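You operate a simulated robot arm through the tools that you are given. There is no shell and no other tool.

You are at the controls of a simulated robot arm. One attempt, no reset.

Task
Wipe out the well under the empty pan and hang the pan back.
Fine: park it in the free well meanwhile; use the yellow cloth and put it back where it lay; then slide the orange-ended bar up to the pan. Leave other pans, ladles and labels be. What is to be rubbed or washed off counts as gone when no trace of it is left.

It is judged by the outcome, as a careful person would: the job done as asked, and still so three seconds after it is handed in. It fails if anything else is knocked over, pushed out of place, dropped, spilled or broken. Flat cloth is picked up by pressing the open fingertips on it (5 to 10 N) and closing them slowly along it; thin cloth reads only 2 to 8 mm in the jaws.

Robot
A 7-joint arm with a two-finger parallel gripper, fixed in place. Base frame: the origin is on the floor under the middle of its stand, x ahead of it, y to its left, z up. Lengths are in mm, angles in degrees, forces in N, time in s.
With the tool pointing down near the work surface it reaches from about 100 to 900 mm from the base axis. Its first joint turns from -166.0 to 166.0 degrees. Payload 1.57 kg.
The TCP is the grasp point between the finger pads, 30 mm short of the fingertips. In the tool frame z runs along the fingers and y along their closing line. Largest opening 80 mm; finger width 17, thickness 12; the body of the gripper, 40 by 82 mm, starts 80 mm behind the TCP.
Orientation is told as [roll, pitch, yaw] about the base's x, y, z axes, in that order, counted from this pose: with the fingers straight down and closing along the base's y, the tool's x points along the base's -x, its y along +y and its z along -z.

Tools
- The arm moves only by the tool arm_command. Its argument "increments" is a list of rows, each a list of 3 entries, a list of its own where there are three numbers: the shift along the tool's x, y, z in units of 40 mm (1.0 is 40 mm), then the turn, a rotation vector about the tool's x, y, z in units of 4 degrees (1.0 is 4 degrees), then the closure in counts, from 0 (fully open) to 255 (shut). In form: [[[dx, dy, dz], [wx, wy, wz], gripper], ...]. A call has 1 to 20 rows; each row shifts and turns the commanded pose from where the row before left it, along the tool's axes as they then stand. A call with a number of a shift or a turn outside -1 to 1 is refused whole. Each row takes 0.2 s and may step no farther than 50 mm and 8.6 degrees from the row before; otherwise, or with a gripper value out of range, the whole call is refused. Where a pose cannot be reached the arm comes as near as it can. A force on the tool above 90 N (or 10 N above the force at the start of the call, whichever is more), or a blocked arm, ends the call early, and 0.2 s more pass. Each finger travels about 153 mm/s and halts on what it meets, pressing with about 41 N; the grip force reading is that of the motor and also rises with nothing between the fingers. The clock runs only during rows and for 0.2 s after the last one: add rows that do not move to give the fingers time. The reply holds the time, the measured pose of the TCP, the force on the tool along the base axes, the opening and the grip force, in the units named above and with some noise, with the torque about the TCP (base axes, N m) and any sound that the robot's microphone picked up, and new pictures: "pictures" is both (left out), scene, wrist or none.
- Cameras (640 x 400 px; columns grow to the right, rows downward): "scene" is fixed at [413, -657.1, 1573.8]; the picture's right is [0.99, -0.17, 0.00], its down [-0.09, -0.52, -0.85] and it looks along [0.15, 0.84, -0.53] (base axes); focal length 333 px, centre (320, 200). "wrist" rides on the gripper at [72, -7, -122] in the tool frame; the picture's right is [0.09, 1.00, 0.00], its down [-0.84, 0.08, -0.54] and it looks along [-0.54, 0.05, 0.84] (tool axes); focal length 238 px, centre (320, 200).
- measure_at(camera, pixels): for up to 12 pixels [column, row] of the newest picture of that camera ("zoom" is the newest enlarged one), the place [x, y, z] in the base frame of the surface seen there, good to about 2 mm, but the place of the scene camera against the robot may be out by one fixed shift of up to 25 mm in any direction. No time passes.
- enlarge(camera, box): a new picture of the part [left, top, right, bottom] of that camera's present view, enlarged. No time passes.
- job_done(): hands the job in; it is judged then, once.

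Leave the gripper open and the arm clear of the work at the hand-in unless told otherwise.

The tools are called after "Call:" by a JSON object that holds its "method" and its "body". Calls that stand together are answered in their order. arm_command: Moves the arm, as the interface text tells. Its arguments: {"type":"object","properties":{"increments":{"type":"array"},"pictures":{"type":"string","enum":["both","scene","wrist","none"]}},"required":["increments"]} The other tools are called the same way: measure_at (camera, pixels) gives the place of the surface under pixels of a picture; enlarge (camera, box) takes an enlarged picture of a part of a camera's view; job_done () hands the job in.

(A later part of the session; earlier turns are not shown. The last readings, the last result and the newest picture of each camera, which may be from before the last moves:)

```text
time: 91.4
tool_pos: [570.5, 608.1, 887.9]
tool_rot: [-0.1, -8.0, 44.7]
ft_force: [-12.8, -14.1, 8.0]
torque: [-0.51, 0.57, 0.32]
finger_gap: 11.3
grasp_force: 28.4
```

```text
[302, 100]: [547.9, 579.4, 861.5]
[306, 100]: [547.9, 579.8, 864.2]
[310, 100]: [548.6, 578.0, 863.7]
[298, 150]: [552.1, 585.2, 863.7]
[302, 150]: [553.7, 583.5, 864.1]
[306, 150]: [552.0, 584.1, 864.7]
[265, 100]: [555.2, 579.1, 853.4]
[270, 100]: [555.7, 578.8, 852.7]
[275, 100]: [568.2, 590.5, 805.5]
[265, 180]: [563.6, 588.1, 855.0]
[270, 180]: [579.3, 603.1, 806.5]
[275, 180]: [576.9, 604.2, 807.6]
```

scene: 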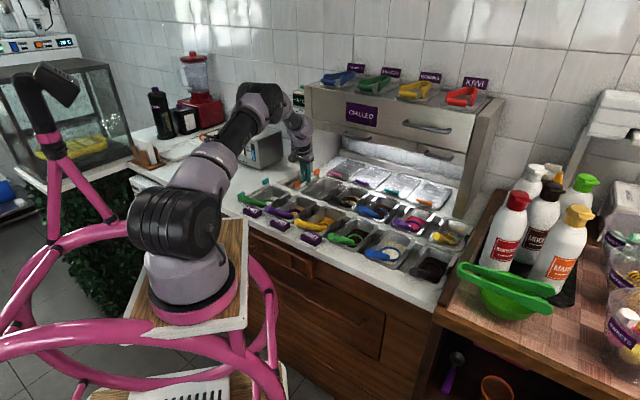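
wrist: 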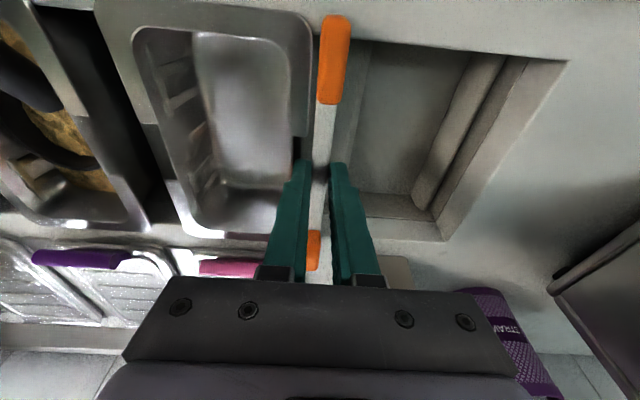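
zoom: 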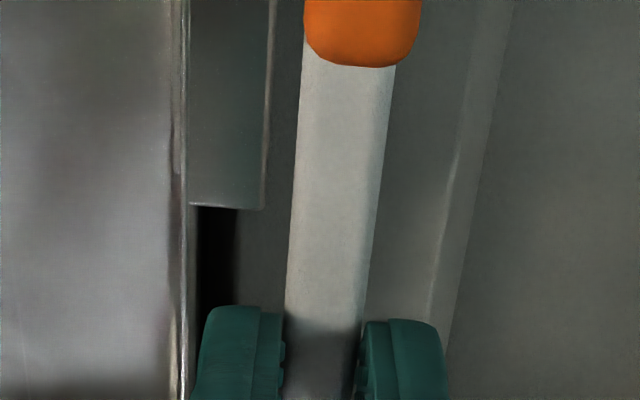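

The bar backed off (gap ≈5.5 mm), but there's a 19 N v-force in the grip. I'll relieve it by small shifts (0.6 mm to the front, 0.2 mm up), then open just enough to let go.

Call:
{"method": "arm_command", "body": {"increments": [[[0.015, 0, -0.007], [0, 0, 0], 255], [[0, 0, 0], [0, 0, 0], 255]], "pictures": "none"}}

```text
time: 92.0
tool_pos: [569.7, 609.2, 889.2]
tool_rot: [0.0, -8.0, 44.8]
ft_force: [-5.6, -5.6, 1.1]
torque: [0.1, -0.14, 0.07]
finger_gap: 11.4
grasp_force: 29.1
```

Call:
{"method": "arm_command", "body": {"increments": [[[0, 0, 0], [0, 0, 0], 220], [[0, 0, 0], [0, 0, 0], 211], [[0, 0, 0], [0, 0, 0], 211]], "pictures": "wrist"}}

Call:
{"method": "enlarge", "body": {"camera": "wrist", "box": [270, 90, 370, 180]}}

```text
time: 92.8
tool_pos: [570.8, 609.6, 890.2]
tool_rot: [-0.1, -8.0, 44.9]
ft_force: [-0.2, -0.2, 0.9]
torque: [-0.04, 0.0, 0.01]
finger_gap: 13.9
grasp_force: 0.1
```

wrist: 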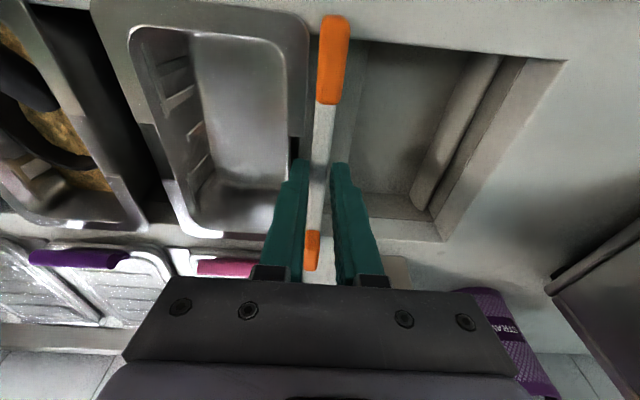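

```text
4.44 times, centred on (320, 135) of wrist
```

zoom: 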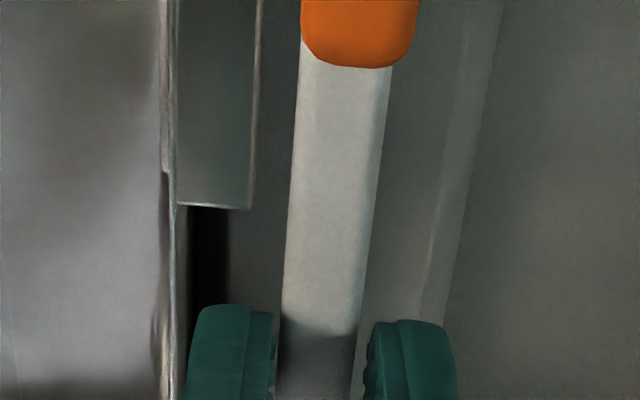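

Released cleanly (no forces). Now up 45 mm, 26 mm to the left, close the fingers, and come down on the bar's left side (tips ≈846, inside the open slot) to push it.

Call:
{"method": "arm_command", "body": {"increments": [[[-0.078, 0, -0.557], [0, 0, 0], 211], [[-0.078, 0, -0.557], [0, 0, 0], 211], [[0, 0.66, 0], [0, 0, 0], 211], [[0, 0, 0], [0, 0, 0], 255], [[0, 0, 0], [0, 0, 0], 255], [[0.07, 0, 0.49], [0, 0, 0], 255], [[0.07, 0, 0.49], [0, 0, 0], 255], [[0.065, 0, 0.46], [0, 0, 0], 255], [[0, 0, 0], [0, 0, 0], 255]], "pictures": "both"}}

Call:
{"method": "enlarge", "body": {"camera": "wrist", "box": [220, 0, 400, 280]}}

```text
time: 94.8
tool_pos: [549.4, 629.3, 877.4]
tool_rot: [0.0, -8.0, 44.8]
ft_force: [-0.2, 0.1, -0.7]
torque: [0.0, -0.04, 0.04]
finger_gap: 0.0
grasp_force: 21.0
```

scene: 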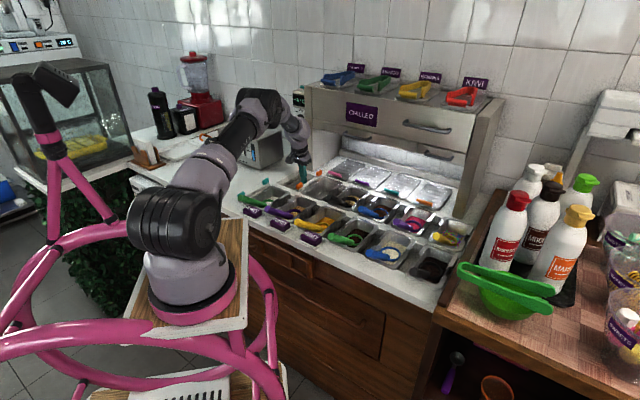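
wrist: 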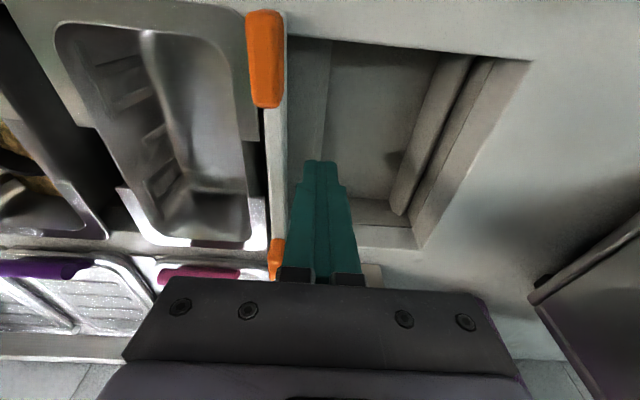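

```text
1.43 times, centred on (310, 140) of wrist
```

zoom: 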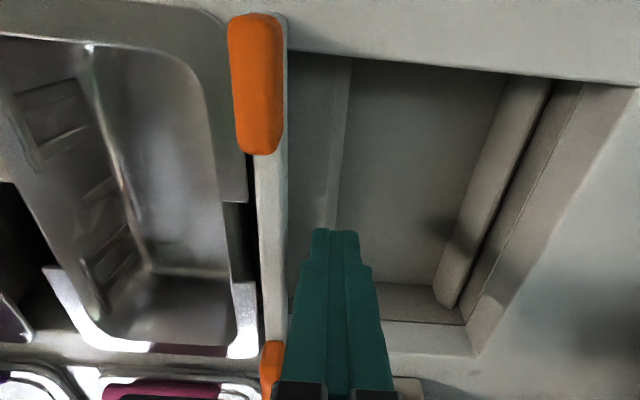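

Call:
{"method": "measure_at", "body": {"camera": "zoom", "pixels": [[258, 60], [240, 60], [275, 60], [284, 190], [270, 190], [260, 190], [270, 250], [284, 250], [258, 250], [270, 355], [245, 190], [238, 150]]}}

Call:
{"method": "measure_at", "body": {"camera": "zoom", "pixels": [[258, 18], [225, 100], [232, 130], [246, 200], [258, 300], [255, 320], [250, 340], [276, 300], [264, 300], [268, 345], [262, 365], [283, 300]]}}

```text
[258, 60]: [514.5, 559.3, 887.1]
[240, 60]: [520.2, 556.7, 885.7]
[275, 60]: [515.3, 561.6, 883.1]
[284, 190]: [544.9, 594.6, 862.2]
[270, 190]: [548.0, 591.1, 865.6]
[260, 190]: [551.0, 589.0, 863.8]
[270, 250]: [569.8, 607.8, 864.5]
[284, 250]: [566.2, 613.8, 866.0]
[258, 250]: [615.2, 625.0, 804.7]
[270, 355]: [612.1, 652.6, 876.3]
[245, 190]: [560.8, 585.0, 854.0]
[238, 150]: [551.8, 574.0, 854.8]
```

```text
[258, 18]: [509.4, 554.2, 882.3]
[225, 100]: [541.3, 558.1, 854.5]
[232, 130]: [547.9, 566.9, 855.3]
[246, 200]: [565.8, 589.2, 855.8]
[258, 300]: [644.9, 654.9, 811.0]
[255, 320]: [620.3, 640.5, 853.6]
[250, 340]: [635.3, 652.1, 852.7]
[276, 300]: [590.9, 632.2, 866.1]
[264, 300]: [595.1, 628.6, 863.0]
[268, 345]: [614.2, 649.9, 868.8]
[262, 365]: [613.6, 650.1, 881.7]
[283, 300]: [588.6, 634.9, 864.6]
```

The bar may have turned slightly (front further left). I'll measure its edges more precisely near both ends.

Call:
{"method": "enlarge", "body": {"camera": "wrist", "box": [220, 0, 340, 75]}}

Call:
{"method": "measure_at", "body": {"camera": "zoom", "pixels": [[140, 200], [150, 200], [240, 200], [320, 200], [340, 200], [355, 200], [145, 350], [240, 350], [325, 350], [345, 350], [240, 70], [60, 350]]}}

Call:
{"method": "enlarge", "body": {"camera": "wrist", "box": [220, 100, 340, 175]}}

Call:
{"method": "measure_at", "body": {"camera": "zoom", "pixels": [[245, 100], [255, 100], [300, 100], [345, 100], [355, 100], [265, 250], [275, 250], [310, 250], [350, 250], [358, 250], [220, 100], [280, 350]]}}

```text
5.33 times, centred on (280, 38) of wrist
```

zoom: 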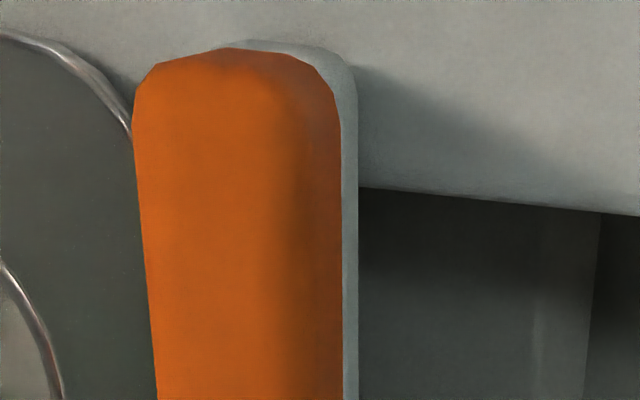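

```text
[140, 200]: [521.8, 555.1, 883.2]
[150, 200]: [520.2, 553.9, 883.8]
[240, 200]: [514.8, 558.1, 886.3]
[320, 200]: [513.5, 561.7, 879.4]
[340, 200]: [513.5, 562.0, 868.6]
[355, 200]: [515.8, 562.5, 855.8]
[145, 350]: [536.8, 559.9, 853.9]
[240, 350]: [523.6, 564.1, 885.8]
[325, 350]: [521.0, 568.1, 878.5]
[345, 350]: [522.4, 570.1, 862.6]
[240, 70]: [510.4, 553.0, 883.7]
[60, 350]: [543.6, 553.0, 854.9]
```

```text
5.33 times, centred on (280, 138) of wrist
```

zoom: 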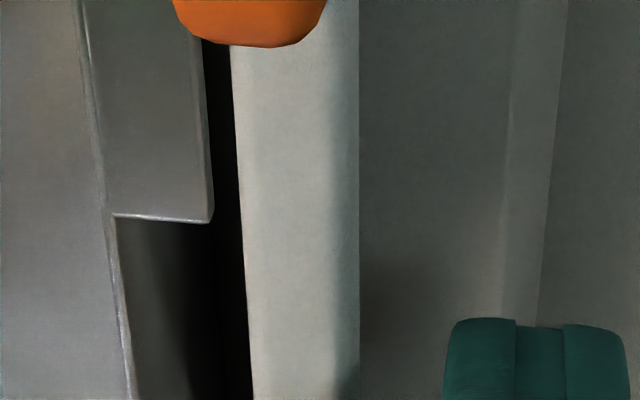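

```text
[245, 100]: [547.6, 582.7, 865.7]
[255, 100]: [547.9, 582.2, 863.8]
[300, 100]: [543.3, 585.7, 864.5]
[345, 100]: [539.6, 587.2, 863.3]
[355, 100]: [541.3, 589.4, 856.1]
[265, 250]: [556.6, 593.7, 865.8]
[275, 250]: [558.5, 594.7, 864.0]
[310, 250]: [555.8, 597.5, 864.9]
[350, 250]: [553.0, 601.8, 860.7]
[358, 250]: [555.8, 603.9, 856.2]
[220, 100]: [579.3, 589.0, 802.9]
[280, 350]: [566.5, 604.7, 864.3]
```

The bar is parallel (left face u≈−34, right face ≈−23; pan edge ≈−16.7, gap ≈6 mm). I'll push it from the left with the closed fingers: 12 mm first.

Call:
{"method": "arm_command", "body": {"increments": [[[0, -0.1, 0], [0, 0, 0], 255], [[0, -0.1, 0], [0, 0, 0], 255], [[0, -0.1, 0], [0, 0, 0], 255], [[0, 0, 0], [0, 0, 0], 255]], "pictures": "wrist"}}

Call:
{"method": "enlarge", "body": {"camera": "wrist", "box": [240, 90, 360, 165]}}

```text
time: 95.8
tool_pos: [559.8, 619.7, 876.8]
tool_rot: [0.0, -8.0, 44.8]
ft_force: [-0.5, -0.5, 0.5]
torque: [0.02, -0.01, -0.01]
finger_gap: 0.0
grasp_force: 21.5
```

wrist: 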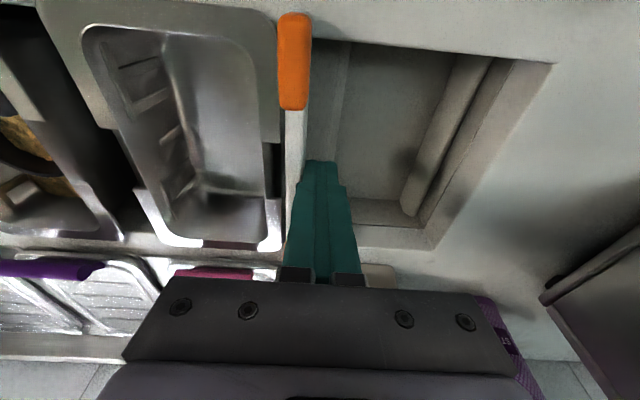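

```text
5.33 times, centred on (300, 128) of wrist
```

zoom: 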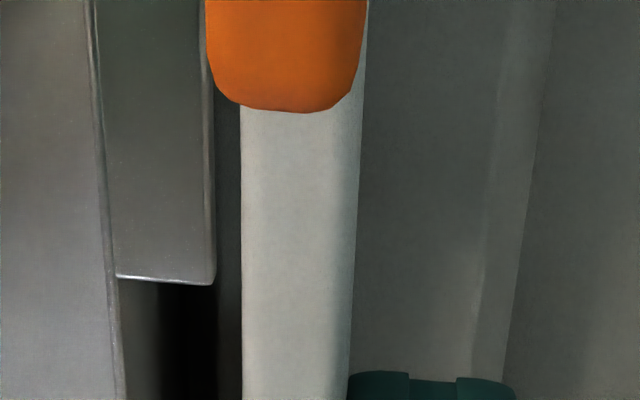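

Call:
{"method": "measure_at", "body": {"camera": "zoom", "pixels": [[245, 200], [248, 300], [300, 250], [345, 200], [342, 300], [350, 200], [205, 200], [210, 250], [200, 150], [360, 390], [300, 150], [248, 150]]}}

```text
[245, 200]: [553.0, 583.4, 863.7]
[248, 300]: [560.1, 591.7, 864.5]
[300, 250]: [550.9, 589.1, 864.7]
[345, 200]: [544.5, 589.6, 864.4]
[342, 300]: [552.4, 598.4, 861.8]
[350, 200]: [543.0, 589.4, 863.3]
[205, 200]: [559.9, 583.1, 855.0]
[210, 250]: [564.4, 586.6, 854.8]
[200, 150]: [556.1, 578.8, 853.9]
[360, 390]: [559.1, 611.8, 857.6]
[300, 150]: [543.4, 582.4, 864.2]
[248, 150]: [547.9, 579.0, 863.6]
```

Gap ≈4–5 mm now, finger touching the bar. Push 2.5 mm more.

Call:
{"method": "arm_command", "body": {"increments": [[[0, -0.03, 0], [0, 0, 0], 255], [[0, -0.03, 0], [0, 0, 0], 255], [[0, 0, 0], [0, 0, 0], 255]], "pictures": "wrist"}}

Call:
{"method": "enlarge", "body": {"camera": "wrist", "box": [240, 90, 360, 165]}}

Call:
{"method": "measure_at", "body": {"camera": "zoom", "pixels": [[245, 200], [248, 300], [240, 200], [345, 200], [342, 300], [350, 200], [205, 200], [210, 250], [212, 200], [218, 250], [300, 150], [248, 150]]}}

```text
time: 96.6
tool_pos: [560.3, 618.0, 876.9]
tool_rot: [0.0, -8.0, 44.9]
ft_force: [-6.9, 7.7, 3.0]
torque: [0.14, 0.1, 0.05]
finger_gap: 0.0
grasp_force: 21.8
```

wrist: 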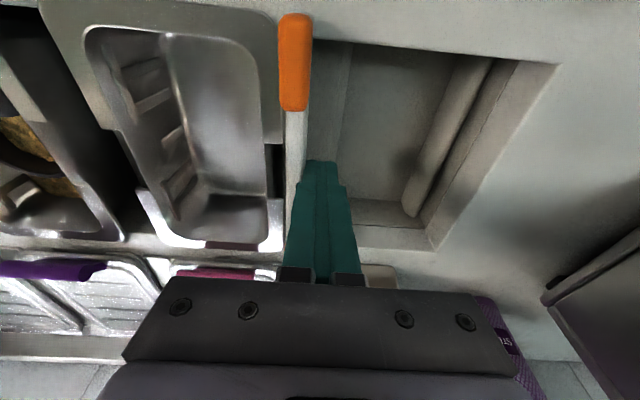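

```text
5.33 times, centred on (300, 128) of wrist
```

zoom: 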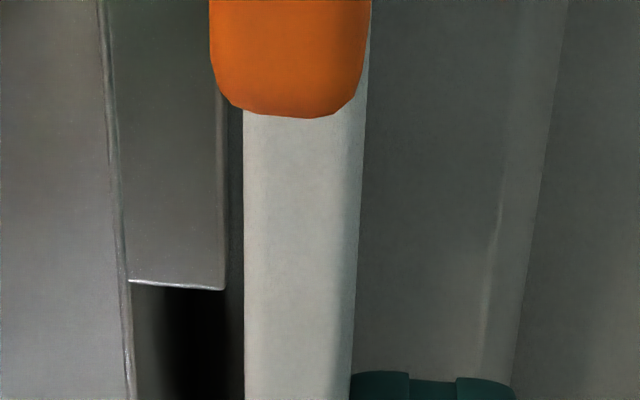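

```text
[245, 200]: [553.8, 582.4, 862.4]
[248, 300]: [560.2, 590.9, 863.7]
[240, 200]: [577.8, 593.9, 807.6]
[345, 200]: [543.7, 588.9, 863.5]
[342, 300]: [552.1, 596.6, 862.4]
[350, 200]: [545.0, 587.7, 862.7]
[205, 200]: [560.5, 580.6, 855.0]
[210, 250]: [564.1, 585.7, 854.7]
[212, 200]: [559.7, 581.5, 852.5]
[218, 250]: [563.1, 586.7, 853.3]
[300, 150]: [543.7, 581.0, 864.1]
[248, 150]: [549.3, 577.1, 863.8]
```

The push needs ≈10 N; the bar moved ≈1.5 mm, gap ≈3.5 mm. Continue in small steps.

Call:
{"method": "arm_command", "body": {"increments": [[[0, -0.025, 0], [0, 0, 0], 255], [[0, -0.025, 0], [0, 0, 0], 255], [[0, 0, 0], [0, 0, 0], 255]], "pictures": "wrist"}}

Call:
{"method": "enlarge", "body": {"camera": "wrist", "box": [240, 90, 360, 165]}}

Call:
{"method": "measure_at", "body": {"camera": "zoom", "pixels": [[250, 200], [250, 300], [253, 150], [345, 200], [342, 300], [350, 200], [205, 200], [210, 250], [220, 200], [225, 250], [300, 150], [230, 200]]}}

```text
time: 97.4
tool_pos: [560.5, 618.6, 876.5]
tool_rot: [0.2, -8.0, 44.8]
ft_force: [-12.5, 14.6, 3.9]
torque: [0.1, 0.03, 0.17]
finger_gap: 0.1
grasp_force: 21.3
```

wrist: 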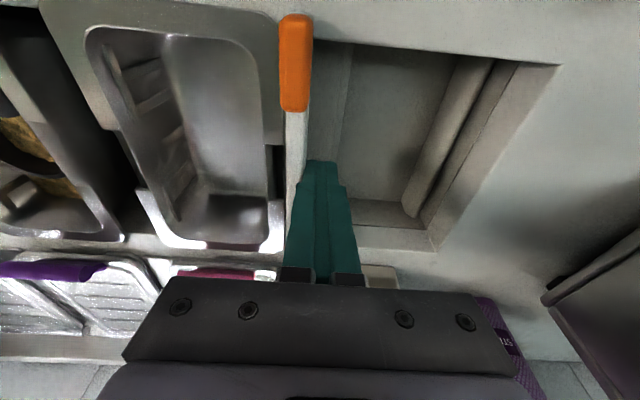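

```text
5.33 times, centred on (300, 128) of wrist
```

zoom: 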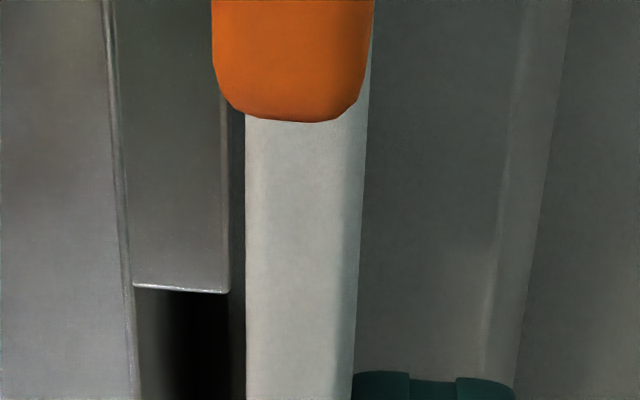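

```text
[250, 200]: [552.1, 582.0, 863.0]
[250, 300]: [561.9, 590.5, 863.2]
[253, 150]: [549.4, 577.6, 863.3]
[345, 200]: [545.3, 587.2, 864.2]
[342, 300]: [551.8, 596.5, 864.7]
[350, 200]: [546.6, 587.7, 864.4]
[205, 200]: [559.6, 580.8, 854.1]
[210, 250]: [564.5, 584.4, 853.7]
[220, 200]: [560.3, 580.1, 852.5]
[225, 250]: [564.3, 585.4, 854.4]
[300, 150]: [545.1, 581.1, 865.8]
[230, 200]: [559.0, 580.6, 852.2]
```

The force rises (19 N) with little motion, so something is touching. I'll look at the back part of the pan and the bar near (280,230).

Call:
{"method": "enlarge", "body": {"camera": "wrist", "box": [230, 190, 330, 280]}}

Call:
{"method": "measure_at", "body": {"camera": "zoom", "pixels": [[220, 100], [230, 150], [232, 200], [225, 240], [240, 200], [245, 150], [260, 100], [255, 150], [250, 250], [245, 270], [230, 120], [215, 200]]}}

Call:
{"method": "enlarge", "body": {"camera": "scene", "box": [280, 155, 360, 215]}}

```text
4.44 times, centred on (280, 235) of wrist
```

zoom: 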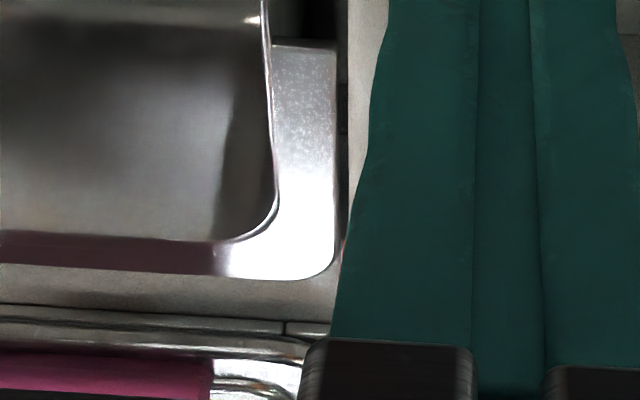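

```text
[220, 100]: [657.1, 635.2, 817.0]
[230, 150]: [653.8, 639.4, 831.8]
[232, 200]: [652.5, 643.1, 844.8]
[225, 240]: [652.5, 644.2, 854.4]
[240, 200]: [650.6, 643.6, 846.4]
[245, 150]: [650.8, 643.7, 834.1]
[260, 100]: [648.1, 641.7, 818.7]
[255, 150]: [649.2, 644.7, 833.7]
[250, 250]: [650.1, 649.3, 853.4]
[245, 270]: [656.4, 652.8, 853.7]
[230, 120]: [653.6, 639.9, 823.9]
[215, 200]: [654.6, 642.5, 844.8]
```

```text
6.67 times, centred on (320, 185) of scene
```

zoom: 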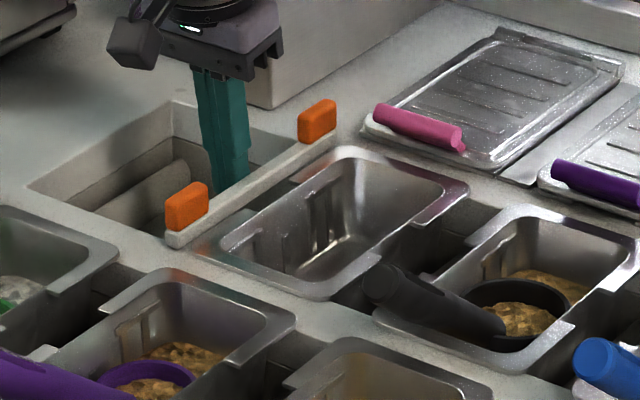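

Call:
{"method": "enlarge", "body": {"camera": "wrist", "box": [280, 185, 330, 260]}}

Call:
{"method": "enlarge", "body": {"camera": "wrist", "box": [270, 180, 330, 230]}}

Call:
{"method": "measure_at", "body": {"camera": "zoom", "pixels": [[100, 300], [120, 300], [140, 300], [150, 200], [160, 300], [130, 200], [170, 150], [110, 200], [180, 100], [150, 100], [130, 100], [100, 380]]}}

```text
5.33 times, centred on (305, 222) of wrist
```

zoom: 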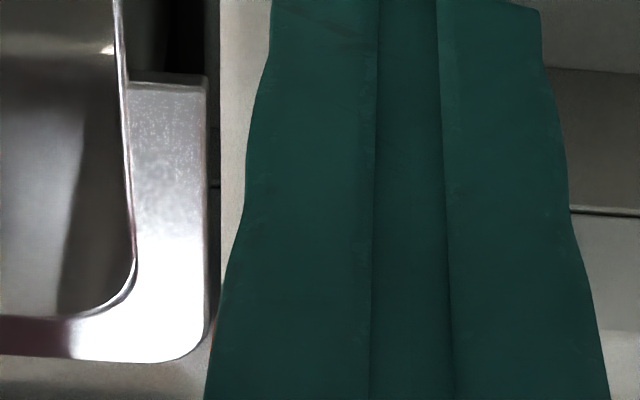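

```text
8.00 times, centred on (300, 205) of wrist
```

zoom: 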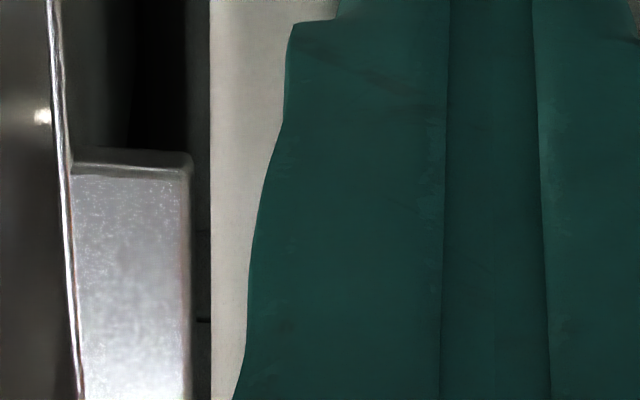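

```text
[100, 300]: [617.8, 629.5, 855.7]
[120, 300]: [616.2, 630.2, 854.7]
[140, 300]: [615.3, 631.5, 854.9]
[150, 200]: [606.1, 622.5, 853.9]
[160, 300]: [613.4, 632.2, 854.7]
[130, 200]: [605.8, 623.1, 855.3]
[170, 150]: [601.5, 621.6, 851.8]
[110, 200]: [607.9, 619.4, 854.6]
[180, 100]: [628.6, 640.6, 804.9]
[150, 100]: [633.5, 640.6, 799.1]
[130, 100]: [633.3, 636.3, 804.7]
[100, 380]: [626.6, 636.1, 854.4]
```

Call:
{"method": "measure_at", "body": {"camera": "zoom", "pixels": [[214, 100], [216, 200], [218, 300], [225, 100], [225, 200], [225, 300], [250, 100], [188, 200], [189, 300], [185, 170], [240, 60], [270, 60]]}}

```text
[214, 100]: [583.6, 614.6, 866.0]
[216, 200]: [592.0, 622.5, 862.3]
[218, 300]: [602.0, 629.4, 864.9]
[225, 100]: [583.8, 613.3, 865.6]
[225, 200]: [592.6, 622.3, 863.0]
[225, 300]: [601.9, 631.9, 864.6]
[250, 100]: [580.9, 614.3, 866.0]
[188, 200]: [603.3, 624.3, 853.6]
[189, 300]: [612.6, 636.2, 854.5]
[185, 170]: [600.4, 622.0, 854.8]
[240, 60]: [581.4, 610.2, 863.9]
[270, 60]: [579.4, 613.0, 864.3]
```

The bar stops at the same place (right face ≈ −20.5) whether gripped or pushed, and it was stiff sideways all along, so it seems to run in a guide and to have met its stop or the pan. I'll back the fingers off, rise, and inspect both from straight above.

Call:
{"method": "arm_command", "body": {"increments": [[[0, 0.1, 0], [0, 0, 0], 255], [[0, 0.2, 0], [0, 0, 0], 255], [[-0.09, 0, -0.65], [0, 0, 0], 255], [[-0.09, 0, -0.65], [0, 0, 0], 255], [[-0.09, 0, -0.65], [0, 0, 0], 255], [[0, 0, 0], [0, 1, 0], 255], [[0, 0, 0], [0, 1, 0], 255], [[0.6, -0.4, 0], [0, 0, 0], 255], [[0.5, -0.4, 0], [0, 0, 0], 255], [[0, 0, 0], [0, 0, 0], 255]], "pictures": "both"}}

Call:
{"method": "enlarge", "body": {"camera": "wrist", "box": [220, 40, 420, 240]}}

Call:
{"method": "enlarge", "body": {"camera": "scene", "box": [280, 155, 360, 215]}}

```text
time: 99.6
tool_pos: [546.0, 571.1, 955.9]
tool_rot: [0.0, 0.0, 44.8]
ft_force: [-0.3, 0.4, -0.2]
torque: [0.0, -0.01, 0.0]
finger_gap: 0.0
grasp_force: 21.4
```

scene: 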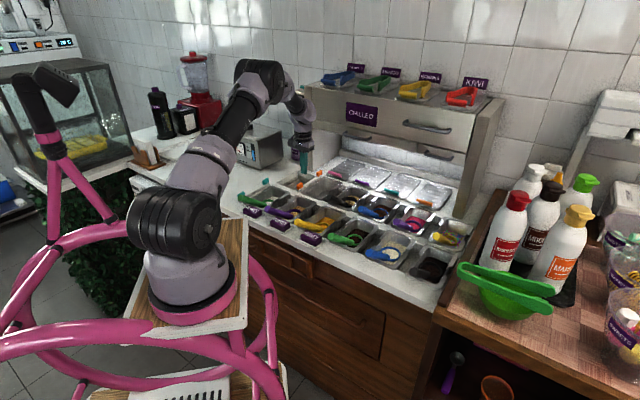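
wrist: 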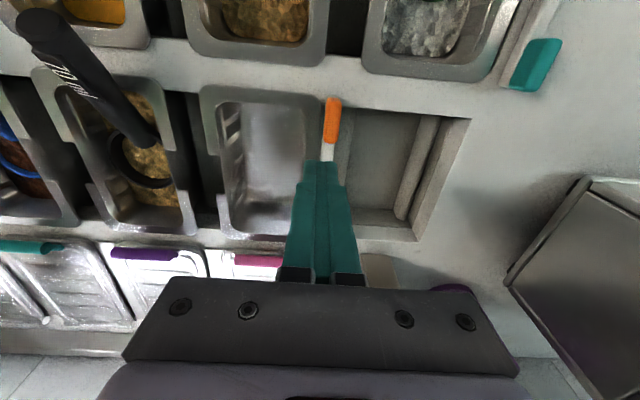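

```text
2.00 times, centred on (320, 140) of wrist
```

zoom: 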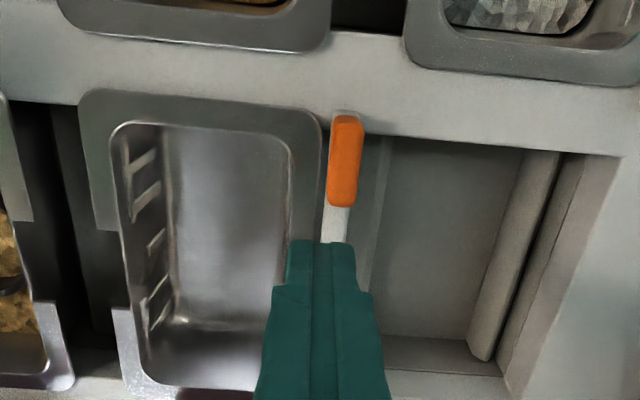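

```text
6.67 times, centred on (320, 185) of scene
```

zoom: 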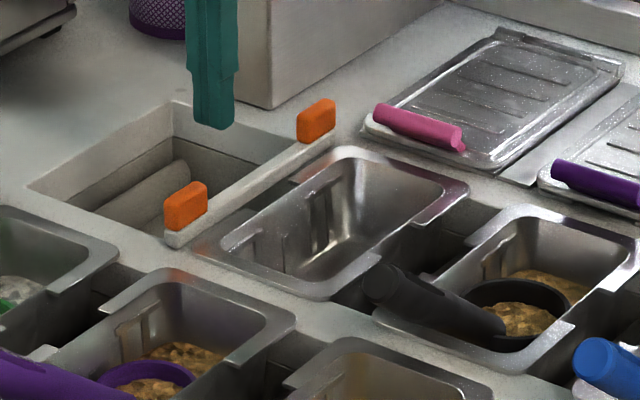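

The fingers hide the bar here; I'll shift the hand 60 mm left to see the full bar and pan edge.

Call:
{"method": "arm_command", "body": {"increments": [[[0, 0.75, 0], [0, 0, 0], 255], [[0, 0.75, 0], [0, 0, 0], 255], [[0, 0, 0], [0, 0, 0], 255]], "pictures": "wrist"}}

Call:
{"method": "enlarge", "body": {"camera": "wrist", "box": [180, 70, 340, 170]}}

Call:
{"method": "measure_at", "body": {"camera": "zoom", "pixels": [[200, 100], [210, 150], [220, 200], [225, 250], [230, 300], [250, 200], [255, 250], [260, 300], [290, 200], [290, 250], [190, 350], [200, 50]]}}

```text
time: 100.4
tool_pos: [504.4, 613.7, 954.7]
tool_rot: [0.1, 0.0, 44.9]
ft_force: [0.3, 0.0, 0.9]
torque: [-0.01, -0.02, 0.01]
finger_gap: 0.2
grasp_force: 21.1
```

wrist: 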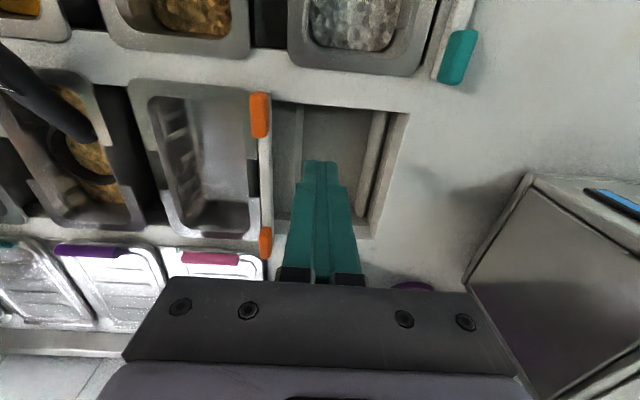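

```text
4.00 times, centred on (260, 120) of wrist
```

zoom: 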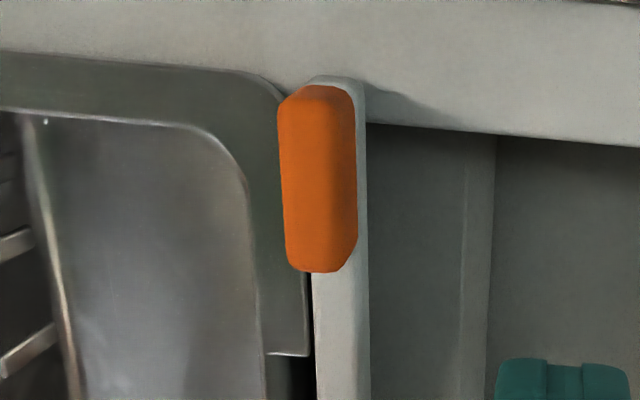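

```text
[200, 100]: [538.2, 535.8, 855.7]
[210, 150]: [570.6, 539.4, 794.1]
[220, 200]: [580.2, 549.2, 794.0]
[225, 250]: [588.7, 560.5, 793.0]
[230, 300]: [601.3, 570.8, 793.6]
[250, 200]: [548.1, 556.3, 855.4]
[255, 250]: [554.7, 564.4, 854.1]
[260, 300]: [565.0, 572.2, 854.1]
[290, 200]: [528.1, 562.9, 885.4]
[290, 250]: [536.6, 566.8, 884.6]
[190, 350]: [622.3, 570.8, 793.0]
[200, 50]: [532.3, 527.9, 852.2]
```

Call:
{"method": "measure_at", "body": {"camera": "zoom", "pixels": [[318, 320], [340, 320], [360, 320], [367, 320], [318, 380], [340, 380], [365, 380], [304, 320], [300, 340], [295, 320], [282, 150], [350, 150]]}}

Call:
{"method": "enlarge", "body": {"camera": "wrist", "box": [200, 140, 320, 270]}}

Call:
{"method": "measure_at", "body": {"camera": "zoom", "pixels": [[330, 100], [345, 100], [360, 100], [330, 200], [345, 200], [365, 200], [310, 200], [300, 180], [345, 300], [335, 300], [365, 300], [320, 260]]}}

```text
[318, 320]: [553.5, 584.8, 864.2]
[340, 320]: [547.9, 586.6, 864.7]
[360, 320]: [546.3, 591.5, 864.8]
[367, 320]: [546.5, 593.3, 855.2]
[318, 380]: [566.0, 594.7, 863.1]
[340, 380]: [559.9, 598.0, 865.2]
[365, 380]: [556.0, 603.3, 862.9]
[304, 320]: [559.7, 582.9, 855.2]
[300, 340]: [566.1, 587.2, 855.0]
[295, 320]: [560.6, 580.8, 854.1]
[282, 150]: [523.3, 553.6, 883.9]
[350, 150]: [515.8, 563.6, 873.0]
```

```text
3.08 times, centred on (260, 205) of wrist
```

zoom: 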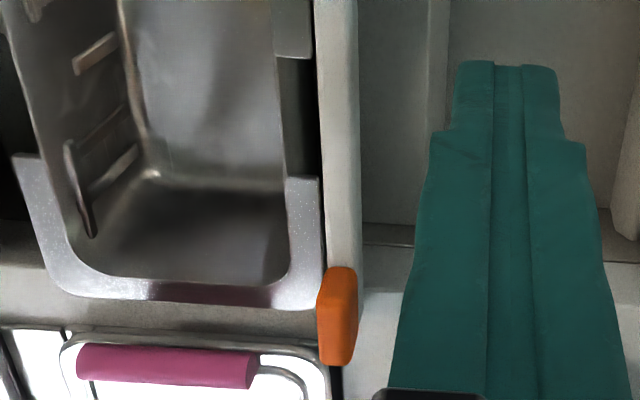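

```text
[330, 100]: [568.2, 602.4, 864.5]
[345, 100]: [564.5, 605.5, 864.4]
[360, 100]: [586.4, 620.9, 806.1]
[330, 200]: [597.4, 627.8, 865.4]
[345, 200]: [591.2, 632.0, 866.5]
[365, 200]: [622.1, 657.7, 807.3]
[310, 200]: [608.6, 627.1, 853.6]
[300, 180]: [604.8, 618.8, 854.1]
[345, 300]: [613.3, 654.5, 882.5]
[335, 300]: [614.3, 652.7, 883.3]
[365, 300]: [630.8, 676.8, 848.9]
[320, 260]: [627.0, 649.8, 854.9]
```

I notice the lid with the pink handle: its front-left corner is right beside the bar's back tab (zoom (325,360)). I must check whether the bar's back end is touching that lid.

Call:
{"method": "enlarge", "body": {"camera": "wrist", "box": [150, 210, 310, 310]}}

Call:
{"method": "measure_at", "body": {"camera": "zoom", "pixels": [[125, 195], [350, 205], [240, 200], [440, 180], [445, 220], [455, 240], [460, 270], [430, 165], [380, 155], [300, 150], [465, 200], [480, 150]]}}

```text
4.00 times, centred on (230, 260) of wrist
```

zoom: 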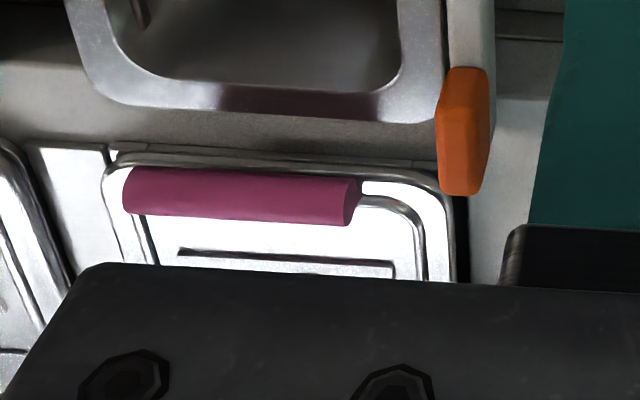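

```text
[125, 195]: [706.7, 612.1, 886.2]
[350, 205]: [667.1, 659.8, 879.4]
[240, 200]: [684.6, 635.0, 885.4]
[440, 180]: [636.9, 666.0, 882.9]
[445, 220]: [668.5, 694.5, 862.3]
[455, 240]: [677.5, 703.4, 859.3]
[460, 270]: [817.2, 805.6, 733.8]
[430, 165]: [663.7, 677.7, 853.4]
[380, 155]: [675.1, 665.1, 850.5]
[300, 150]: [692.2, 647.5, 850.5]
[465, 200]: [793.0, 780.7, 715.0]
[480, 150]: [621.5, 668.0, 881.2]
```

The lid is clear (its front is at v≥945, bar end ≈924). The bar's right face is ≈3.5–4.5 mm from the pan flange. I'll check whether the pan itself has been shifted, by measuring its right edge again.

Call:
{"method": "enlarge", "body": {"camera": "wrist", "box": [100, 70, 260, 170]}}

Call:
{"method": "measure_at", "body": {"camera": "zoom", "pixels": [[115, 60], [122, 100], [135, 150], [148, 200], [160, 250], [170, 300], [140, 150], [152, 200], [165, 250], [180, 300], [100, 100], [200, 350]]}}

```text
4.00 times, centred on (180, 120) of wrist
```

zoom: 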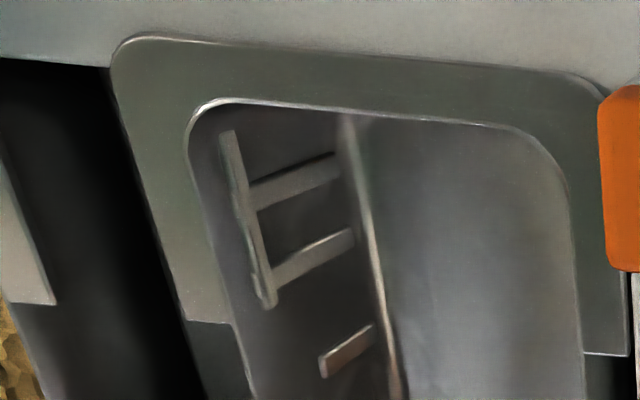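

```text
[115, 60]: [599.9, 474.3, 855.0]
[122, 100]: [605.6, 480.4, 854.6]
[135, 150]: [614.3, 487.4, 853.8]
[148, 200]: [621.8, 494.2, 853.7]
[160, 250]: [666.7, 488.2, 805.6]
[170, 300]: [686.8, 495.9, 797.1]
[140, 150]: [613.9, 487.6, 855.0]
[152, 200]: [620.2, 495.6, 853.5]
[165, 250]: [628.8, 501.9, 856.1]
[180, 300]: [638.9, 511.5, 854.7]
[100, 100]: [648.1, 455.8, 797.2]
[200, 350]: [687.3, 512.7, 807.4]
```

The pan's right edge is ≈89.5, so it hasn't been displaced. The bar resists sideways and vertically (it runs in a guide) and came to the same hard stop twice, just short of the pan flange. To be sure it rests at the stop and didn't rebound, I'll give it one more gentle push and retreat slowly. First position left of it again.

Call:
{"method": "arm_command", "body": {"increments": [[[-0.75, -0.4, 0], [0, 0, 0], 255], [[0, 0, 0.65], [0, 0, 0], 255], [[0, 0, 0.65], [0, 0, 0], 255], [[0, 0, 0.63], [0, 0, 0], 255], [[0, 0, 0], [0, 0, 0], 255]], "pictures": "wrist"}}

Call:
{"method": "enlarge", "body": {"camera": "wrist", "box": [220, 60, 380, 180]}}

```text
time: 101.6
tool_pos: [537.4, 621.5, 876.6]
tool_rot: [0.1, 0.1, 44.9]
ft_force: [0.3, -0.4, -0.6]
torque: [-0.02, 0.02, 0.04]
finger_gap: 0.1
grasp_force: 20.9
```

wrist: 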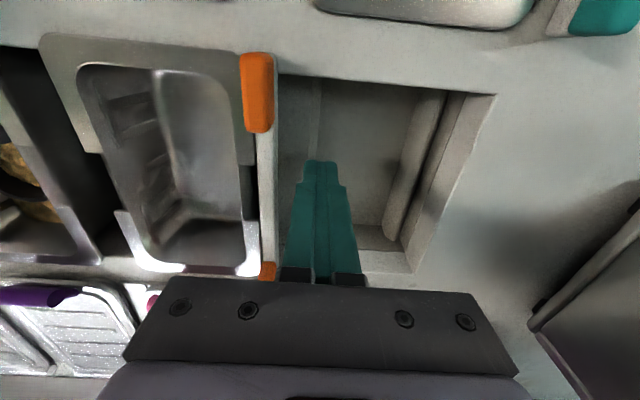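

```text
3.33 times, centred on (300, 120) of wrist
```

zoom: 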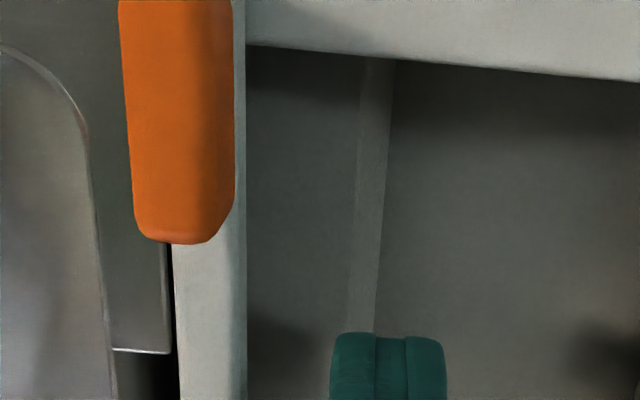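

Call:
{"method": "arm_command", "body": {"increments": [[[0, -0.12, 0], [0, 0, 0], 255], [[0, -0.12, 0], [0, 0, 0], 255], [[0, -0.1, 0], [0, 0, 0], 255], [[0, 0, 0], [0, 0, 0], 255]], "pictures": "none"}}

```text
time: 102.6
tool_pos: [546.3, 613.0, 877.3]
tool_rot: [0.0, -0.1, 44.8]
ft_force: [-0.2, -0.7, -0.5]
torque: [0.0, 0.01, 0.01]
finger_gap: 0.1
grasp_force: 21.2
```

Call:
{"method": "arm_command", "body": {"increments": [[[0, -0.04, 0], [0, 0, 0], 255], [[0, -0.04, 0], [0, 0, 0], 255], [[0, 0, 0], [0, 0, 0], 255]], "pictures": "none"}}

```text
time: 103.4
tool_pos: [547.0, 611.4, 877.4]
tool_rot: [0.0, 0.1, 44.8]
ft_force: [0.6, 0.2, 0.0]
torque: [0.03, -0.02, 0.02]
finger_gap: 0.0
grasp_force: 21.2
```

Call:
{"method": "arm_command", "body": {"increments": [[[0, -0.04, 0], [0, 0, 0], 255], [[0, -0.03, 0], [0, 0, 0], 255], [[0, 0, 0], [0, 0, 0], 255]], "pictures": "wrist"}}

Call:
{"method": "enlarge", "body": {"camera": "wrist", "box": [240, 60, 360, 180]}}

```text
time: 104.2
tool_pos: [548.2, 610.5, 877.3]
tool_rot: [0.0, 0.0, 44.7]
ft_force: [0.0, 0.3, 0.1]
torque: [0.03, 0.02, 0.01]
finger_gap: 0.0
grasp_force: 21.7
```

wrist: 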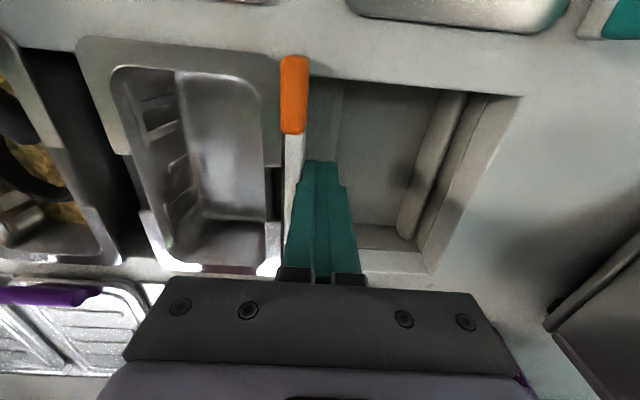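

```text
3.33 times, centred on (300, 120) of wrist
```

zoom: 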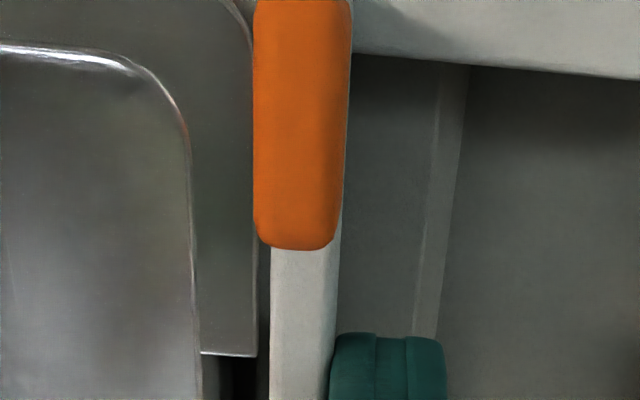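

No force yet; the finger is just about at the bar (zoom column 332). Next 2 mm.

Call:
{"method": "arm_command", "body": {"increments": [[[0, -0.03, 0], [0, 0, 0], 255], [[0, -0.02, 0], [0, 0, 0], 255], [[0, 0, 0], [0, 0, 0], 255]], "pictures": "none"}}

```text
time: 105.0
tool_pos: [550.3, 608.7, 877.9]
tool_rot: [0.0, 0.0, 44.9]
ft_force: [-5.0, 4.8, -0.7]
torque: [0.06, 0.03, 0.01]
finger_gap: 0.1
grasp_force: 21.0
```

Contact, ≈7 N. One more millimetre and look.

Call:
{"method": "arm_command", "body": {"increments": [[[0, -0.02, 0], [0, 0, 0], 255], [[0, -0.02, 0], [0, 0, 0], 255], [[0, 0, 0], [0, 0, 0], 255], [[0, 0, 0], [0, 0, 0], 255]], "pictures": "wrist"}}

Call:
{"method": "enlarge", "body": {"camera": "wrist", "box": [240, 60, 360, 180]}}

```text
time: 106.0
tool_pos: [551.2, 608.1, 877.2]
tool_rot: [0.1, -0.1, 44.7]
ft_force: [-14.1, 14.2, -1.2]
torque: [0.37, 0.3, 0.03]
finger_gap: 0.1
grasp_force: 21.0
```

wrist: 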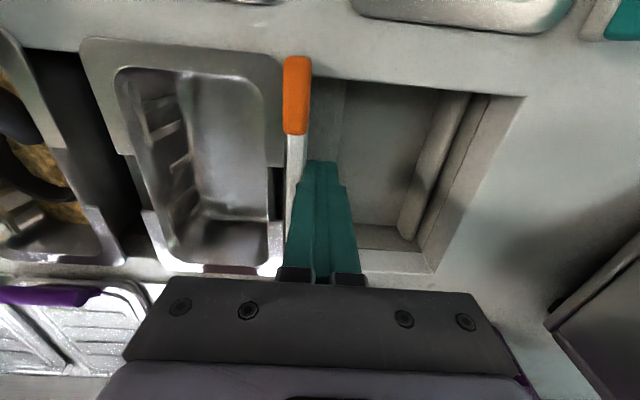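

```text
3.33 times, centred on (300, 120) of wrist
```

zoom: 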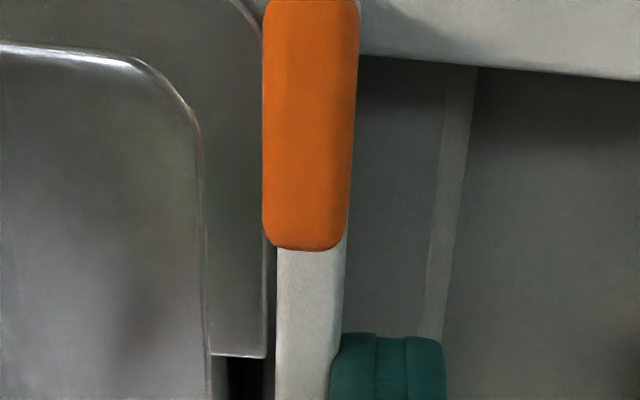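

Call:
{"method": "measure_at", "body": {"camera": "zoom", "pixels": [[262, 280], [265, 300], [263, 330], [268, 300], [279, 280], [280, 320], [340, 280], [345, 280], [310, 300], [205, 300], [283, 300], [278, 350]]}}

Call:
{"method": "enlarge", "body": {"camera": "wrist", "box": [70, 30, 230, 130]}}

Call:
{"method": "measure_at", "body": {"camera": "zoom", "pixels": [[45, 60], [50, 100], [70, 150], [90, 200], [110, 250], [130, 300], [60, 100], [80, 150], [100, 200], [120, 250], [140, 300], [60, 60]]}}

```text
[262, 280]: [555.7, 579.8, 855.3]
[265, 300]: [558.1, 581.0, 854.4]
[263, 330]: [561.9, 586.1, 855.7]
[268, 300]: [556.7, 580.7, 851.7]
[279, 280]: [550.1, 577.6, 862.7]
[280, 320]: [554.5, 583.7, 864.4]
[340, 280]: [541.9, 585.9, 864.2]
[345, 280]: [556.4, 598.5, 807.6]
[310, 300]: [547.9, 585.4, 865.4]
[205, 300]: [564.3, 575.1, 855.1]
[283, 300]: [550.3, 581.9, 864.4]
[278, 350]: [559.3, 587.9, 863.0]
```

```text
4.00 times, centred on (150, 80) of wrist
```

zoom: 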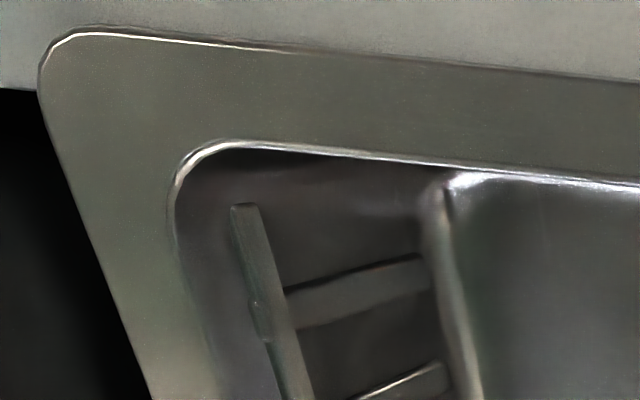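

```text
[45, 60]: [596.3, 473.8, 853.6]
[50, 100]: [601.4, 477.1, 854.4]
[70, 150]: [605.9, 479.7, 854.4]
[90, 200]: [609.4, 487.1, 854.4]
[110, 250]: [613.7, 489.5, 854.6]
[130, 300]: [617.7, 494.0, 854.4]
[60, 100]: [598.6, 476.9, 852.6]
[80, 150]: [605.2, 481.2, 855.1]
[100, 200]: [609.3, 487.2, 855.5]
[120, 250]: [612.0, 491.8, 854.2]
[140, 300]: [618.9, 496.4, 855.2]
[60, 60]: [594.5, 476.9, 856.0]
```

The pan's edges are unchanged (−17 / 88) even with 20 N on the bar, so the bar is against its own end stop, ≈2.5 mm from the flange, i.e. fully up to the pan. Now I retreat slowly so that it doesn't rebound.

Call:
{"method": "arm_command", "body": {"increments": [[[0, 0.01, 0], [0, 0, 0], 255], [[0, 0.01, 0], [0, 0, 0], 255], [[0, 0.01, 0], [0, 0, 0], 255], [[0, 0.01, 0], [0, 0, 0], 255], [[0, 0.01, 0], [0, 0, 0], 255], [[0, 0.01, 0], [0, 0, 0], 255], [[0, 0.01, 0], [0, 0, 0], 255], [[0, 0.01, 0], [0, 0, 0], 255], [[0, 0.02, 0], [0, 0, 0], 255], [[0, 0.02, 0], [0, 0, 0], 255], [[0, 0.05, 0], [0, 0, 0], 255], [[0, 0.1, 0], [0, 0, 0], 255], [[0, 0.1, 0], [0, 0, 0], 255], [[0, 0, 0], [0, 0, 0], 255]], "pictures": "wrist"}}

Call:
{"method": "enlarge", "body": {"camera": "wrist", "box": [200, 60, 320, 180]}}

Call:
{"method": "measure_at", "body": {"camera": "zoom", "pixels": [[295, 280], [300, 300], [305, 330], [330, 280], [330, 320], [340, 300], [370, 280], [375, 320], [365, 350], [325, 350], [320, 300], [315, 300]]}}

```text
time: 109.0
tool_pos: [541.2, 617.6, 877.2]
tool_rot: [0.0, 0.0, 44.8]
ft_force: [0.8, -0.3, -0.5]
torque: [0.02, 0.0, 0.0]
finger_gap: 0.0
grasp_force: 21.2
```

wrist: 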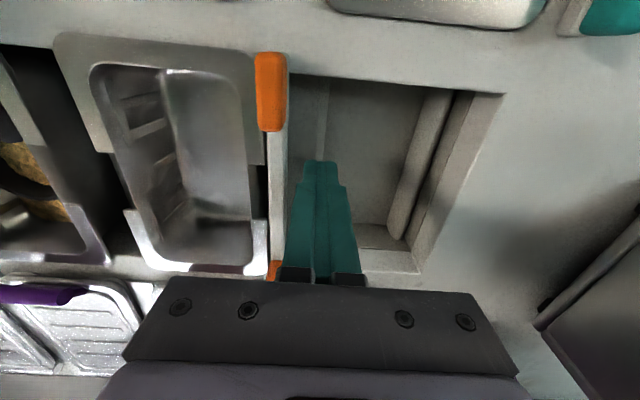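

```text
3.33 times, centred on (260, 120) of wrist
```

zoom: 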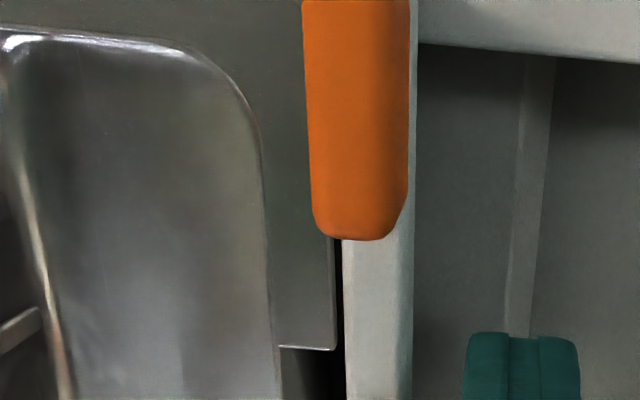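

```text
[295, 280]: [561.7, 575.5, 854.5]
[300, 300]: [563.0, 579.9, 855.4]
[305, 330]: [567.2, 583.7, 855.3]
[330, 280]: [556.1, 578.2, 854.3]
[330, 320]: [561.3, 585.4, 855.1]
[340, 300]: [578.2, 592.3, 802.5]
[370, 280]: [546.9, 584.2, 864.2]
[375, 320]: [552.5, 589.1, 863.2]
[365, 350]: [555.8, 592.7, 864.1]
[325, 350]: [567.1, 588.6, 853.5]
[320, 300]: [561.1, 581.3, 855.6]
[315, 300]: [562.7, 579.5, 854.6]
```

The bar rests right beside the pan (gap ≈3 mm, parallel). Now I rise, open the gripper and go to a clear pose near the start position.

Call:
{"method": "arm_command", "body": {"increments": [[[0, 0, -0.5], [0, 0, 0], 255], [[0, 0, -0.9], [0, 0, 0], 255], [[0, 0, -0.9], [0, 0, 0], 255], [[0, 0, -0.9], [0, 0, 0], 255], [[0, 0, -0.9], [0, 0, 0], 255], [[0, 0, -0.9], [0, 0, 0], 200], [[0.8, 0.32, 0], [0, 0, 0], 100], [[0.8, 0.32, 0], [0, 0, 0], 0], [[0.8, 0.32, 0], [0, 0, 0], 0], [[0.8, 0.32, 0], [0, 0, 0], 0], [[0.8, 0.32, 0], [0, 0, 0], 0], [[0.8, 0.32, 0], [0, 0, 0], 0], [[0.8, 0.32, 0], [0, 0, 0], 0], [[0.8, 0.32, 0], [0, 0, 0], 0], [[0, 0, 0], [0, 0, 0], 0]]}}

Call:
{"method": "enlarge", "body": {"camera": "scene", "box": [250, 140, 410, 240]}}

Call:
{"method": "enlarge", "body": {"camera": "wrist", "box": [160, 80, 400, 230]}}

```text
time: 112.2
tool_pos: [288.1, 510.1, 1077.6]
tool_rot: [0.0, 0.0, 44.8]
ft_force: [-1.1, 0.0, 0.1]
torque: [0.03, 0.0, 0.0]
finger_gap: 80.0
grasp_force: 0.0
```

scene: 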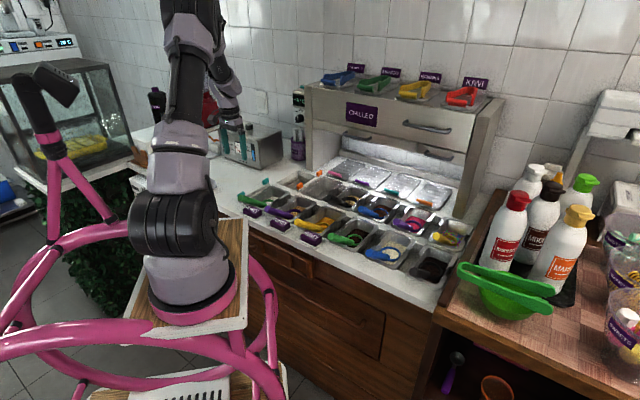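
wrist: 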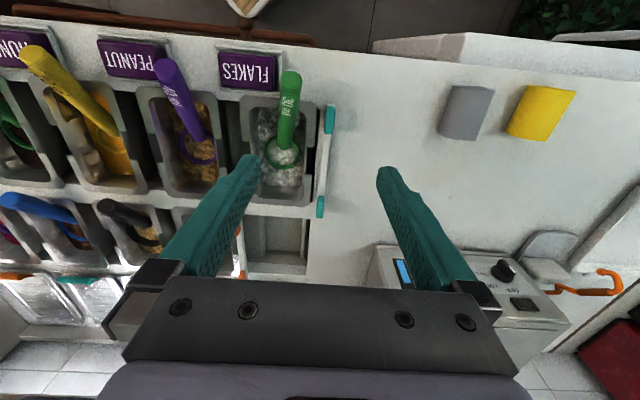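

```text
4.00 times, centred on (330, 190) of scene
```

zoom: 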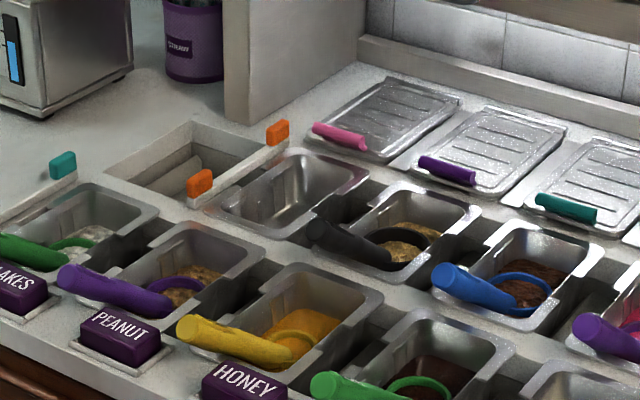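

```text
2.67 times, centred on (280, 155) of wrist
```

zoom: 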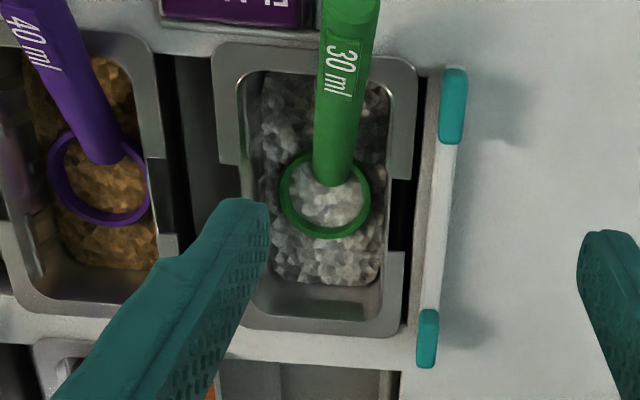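

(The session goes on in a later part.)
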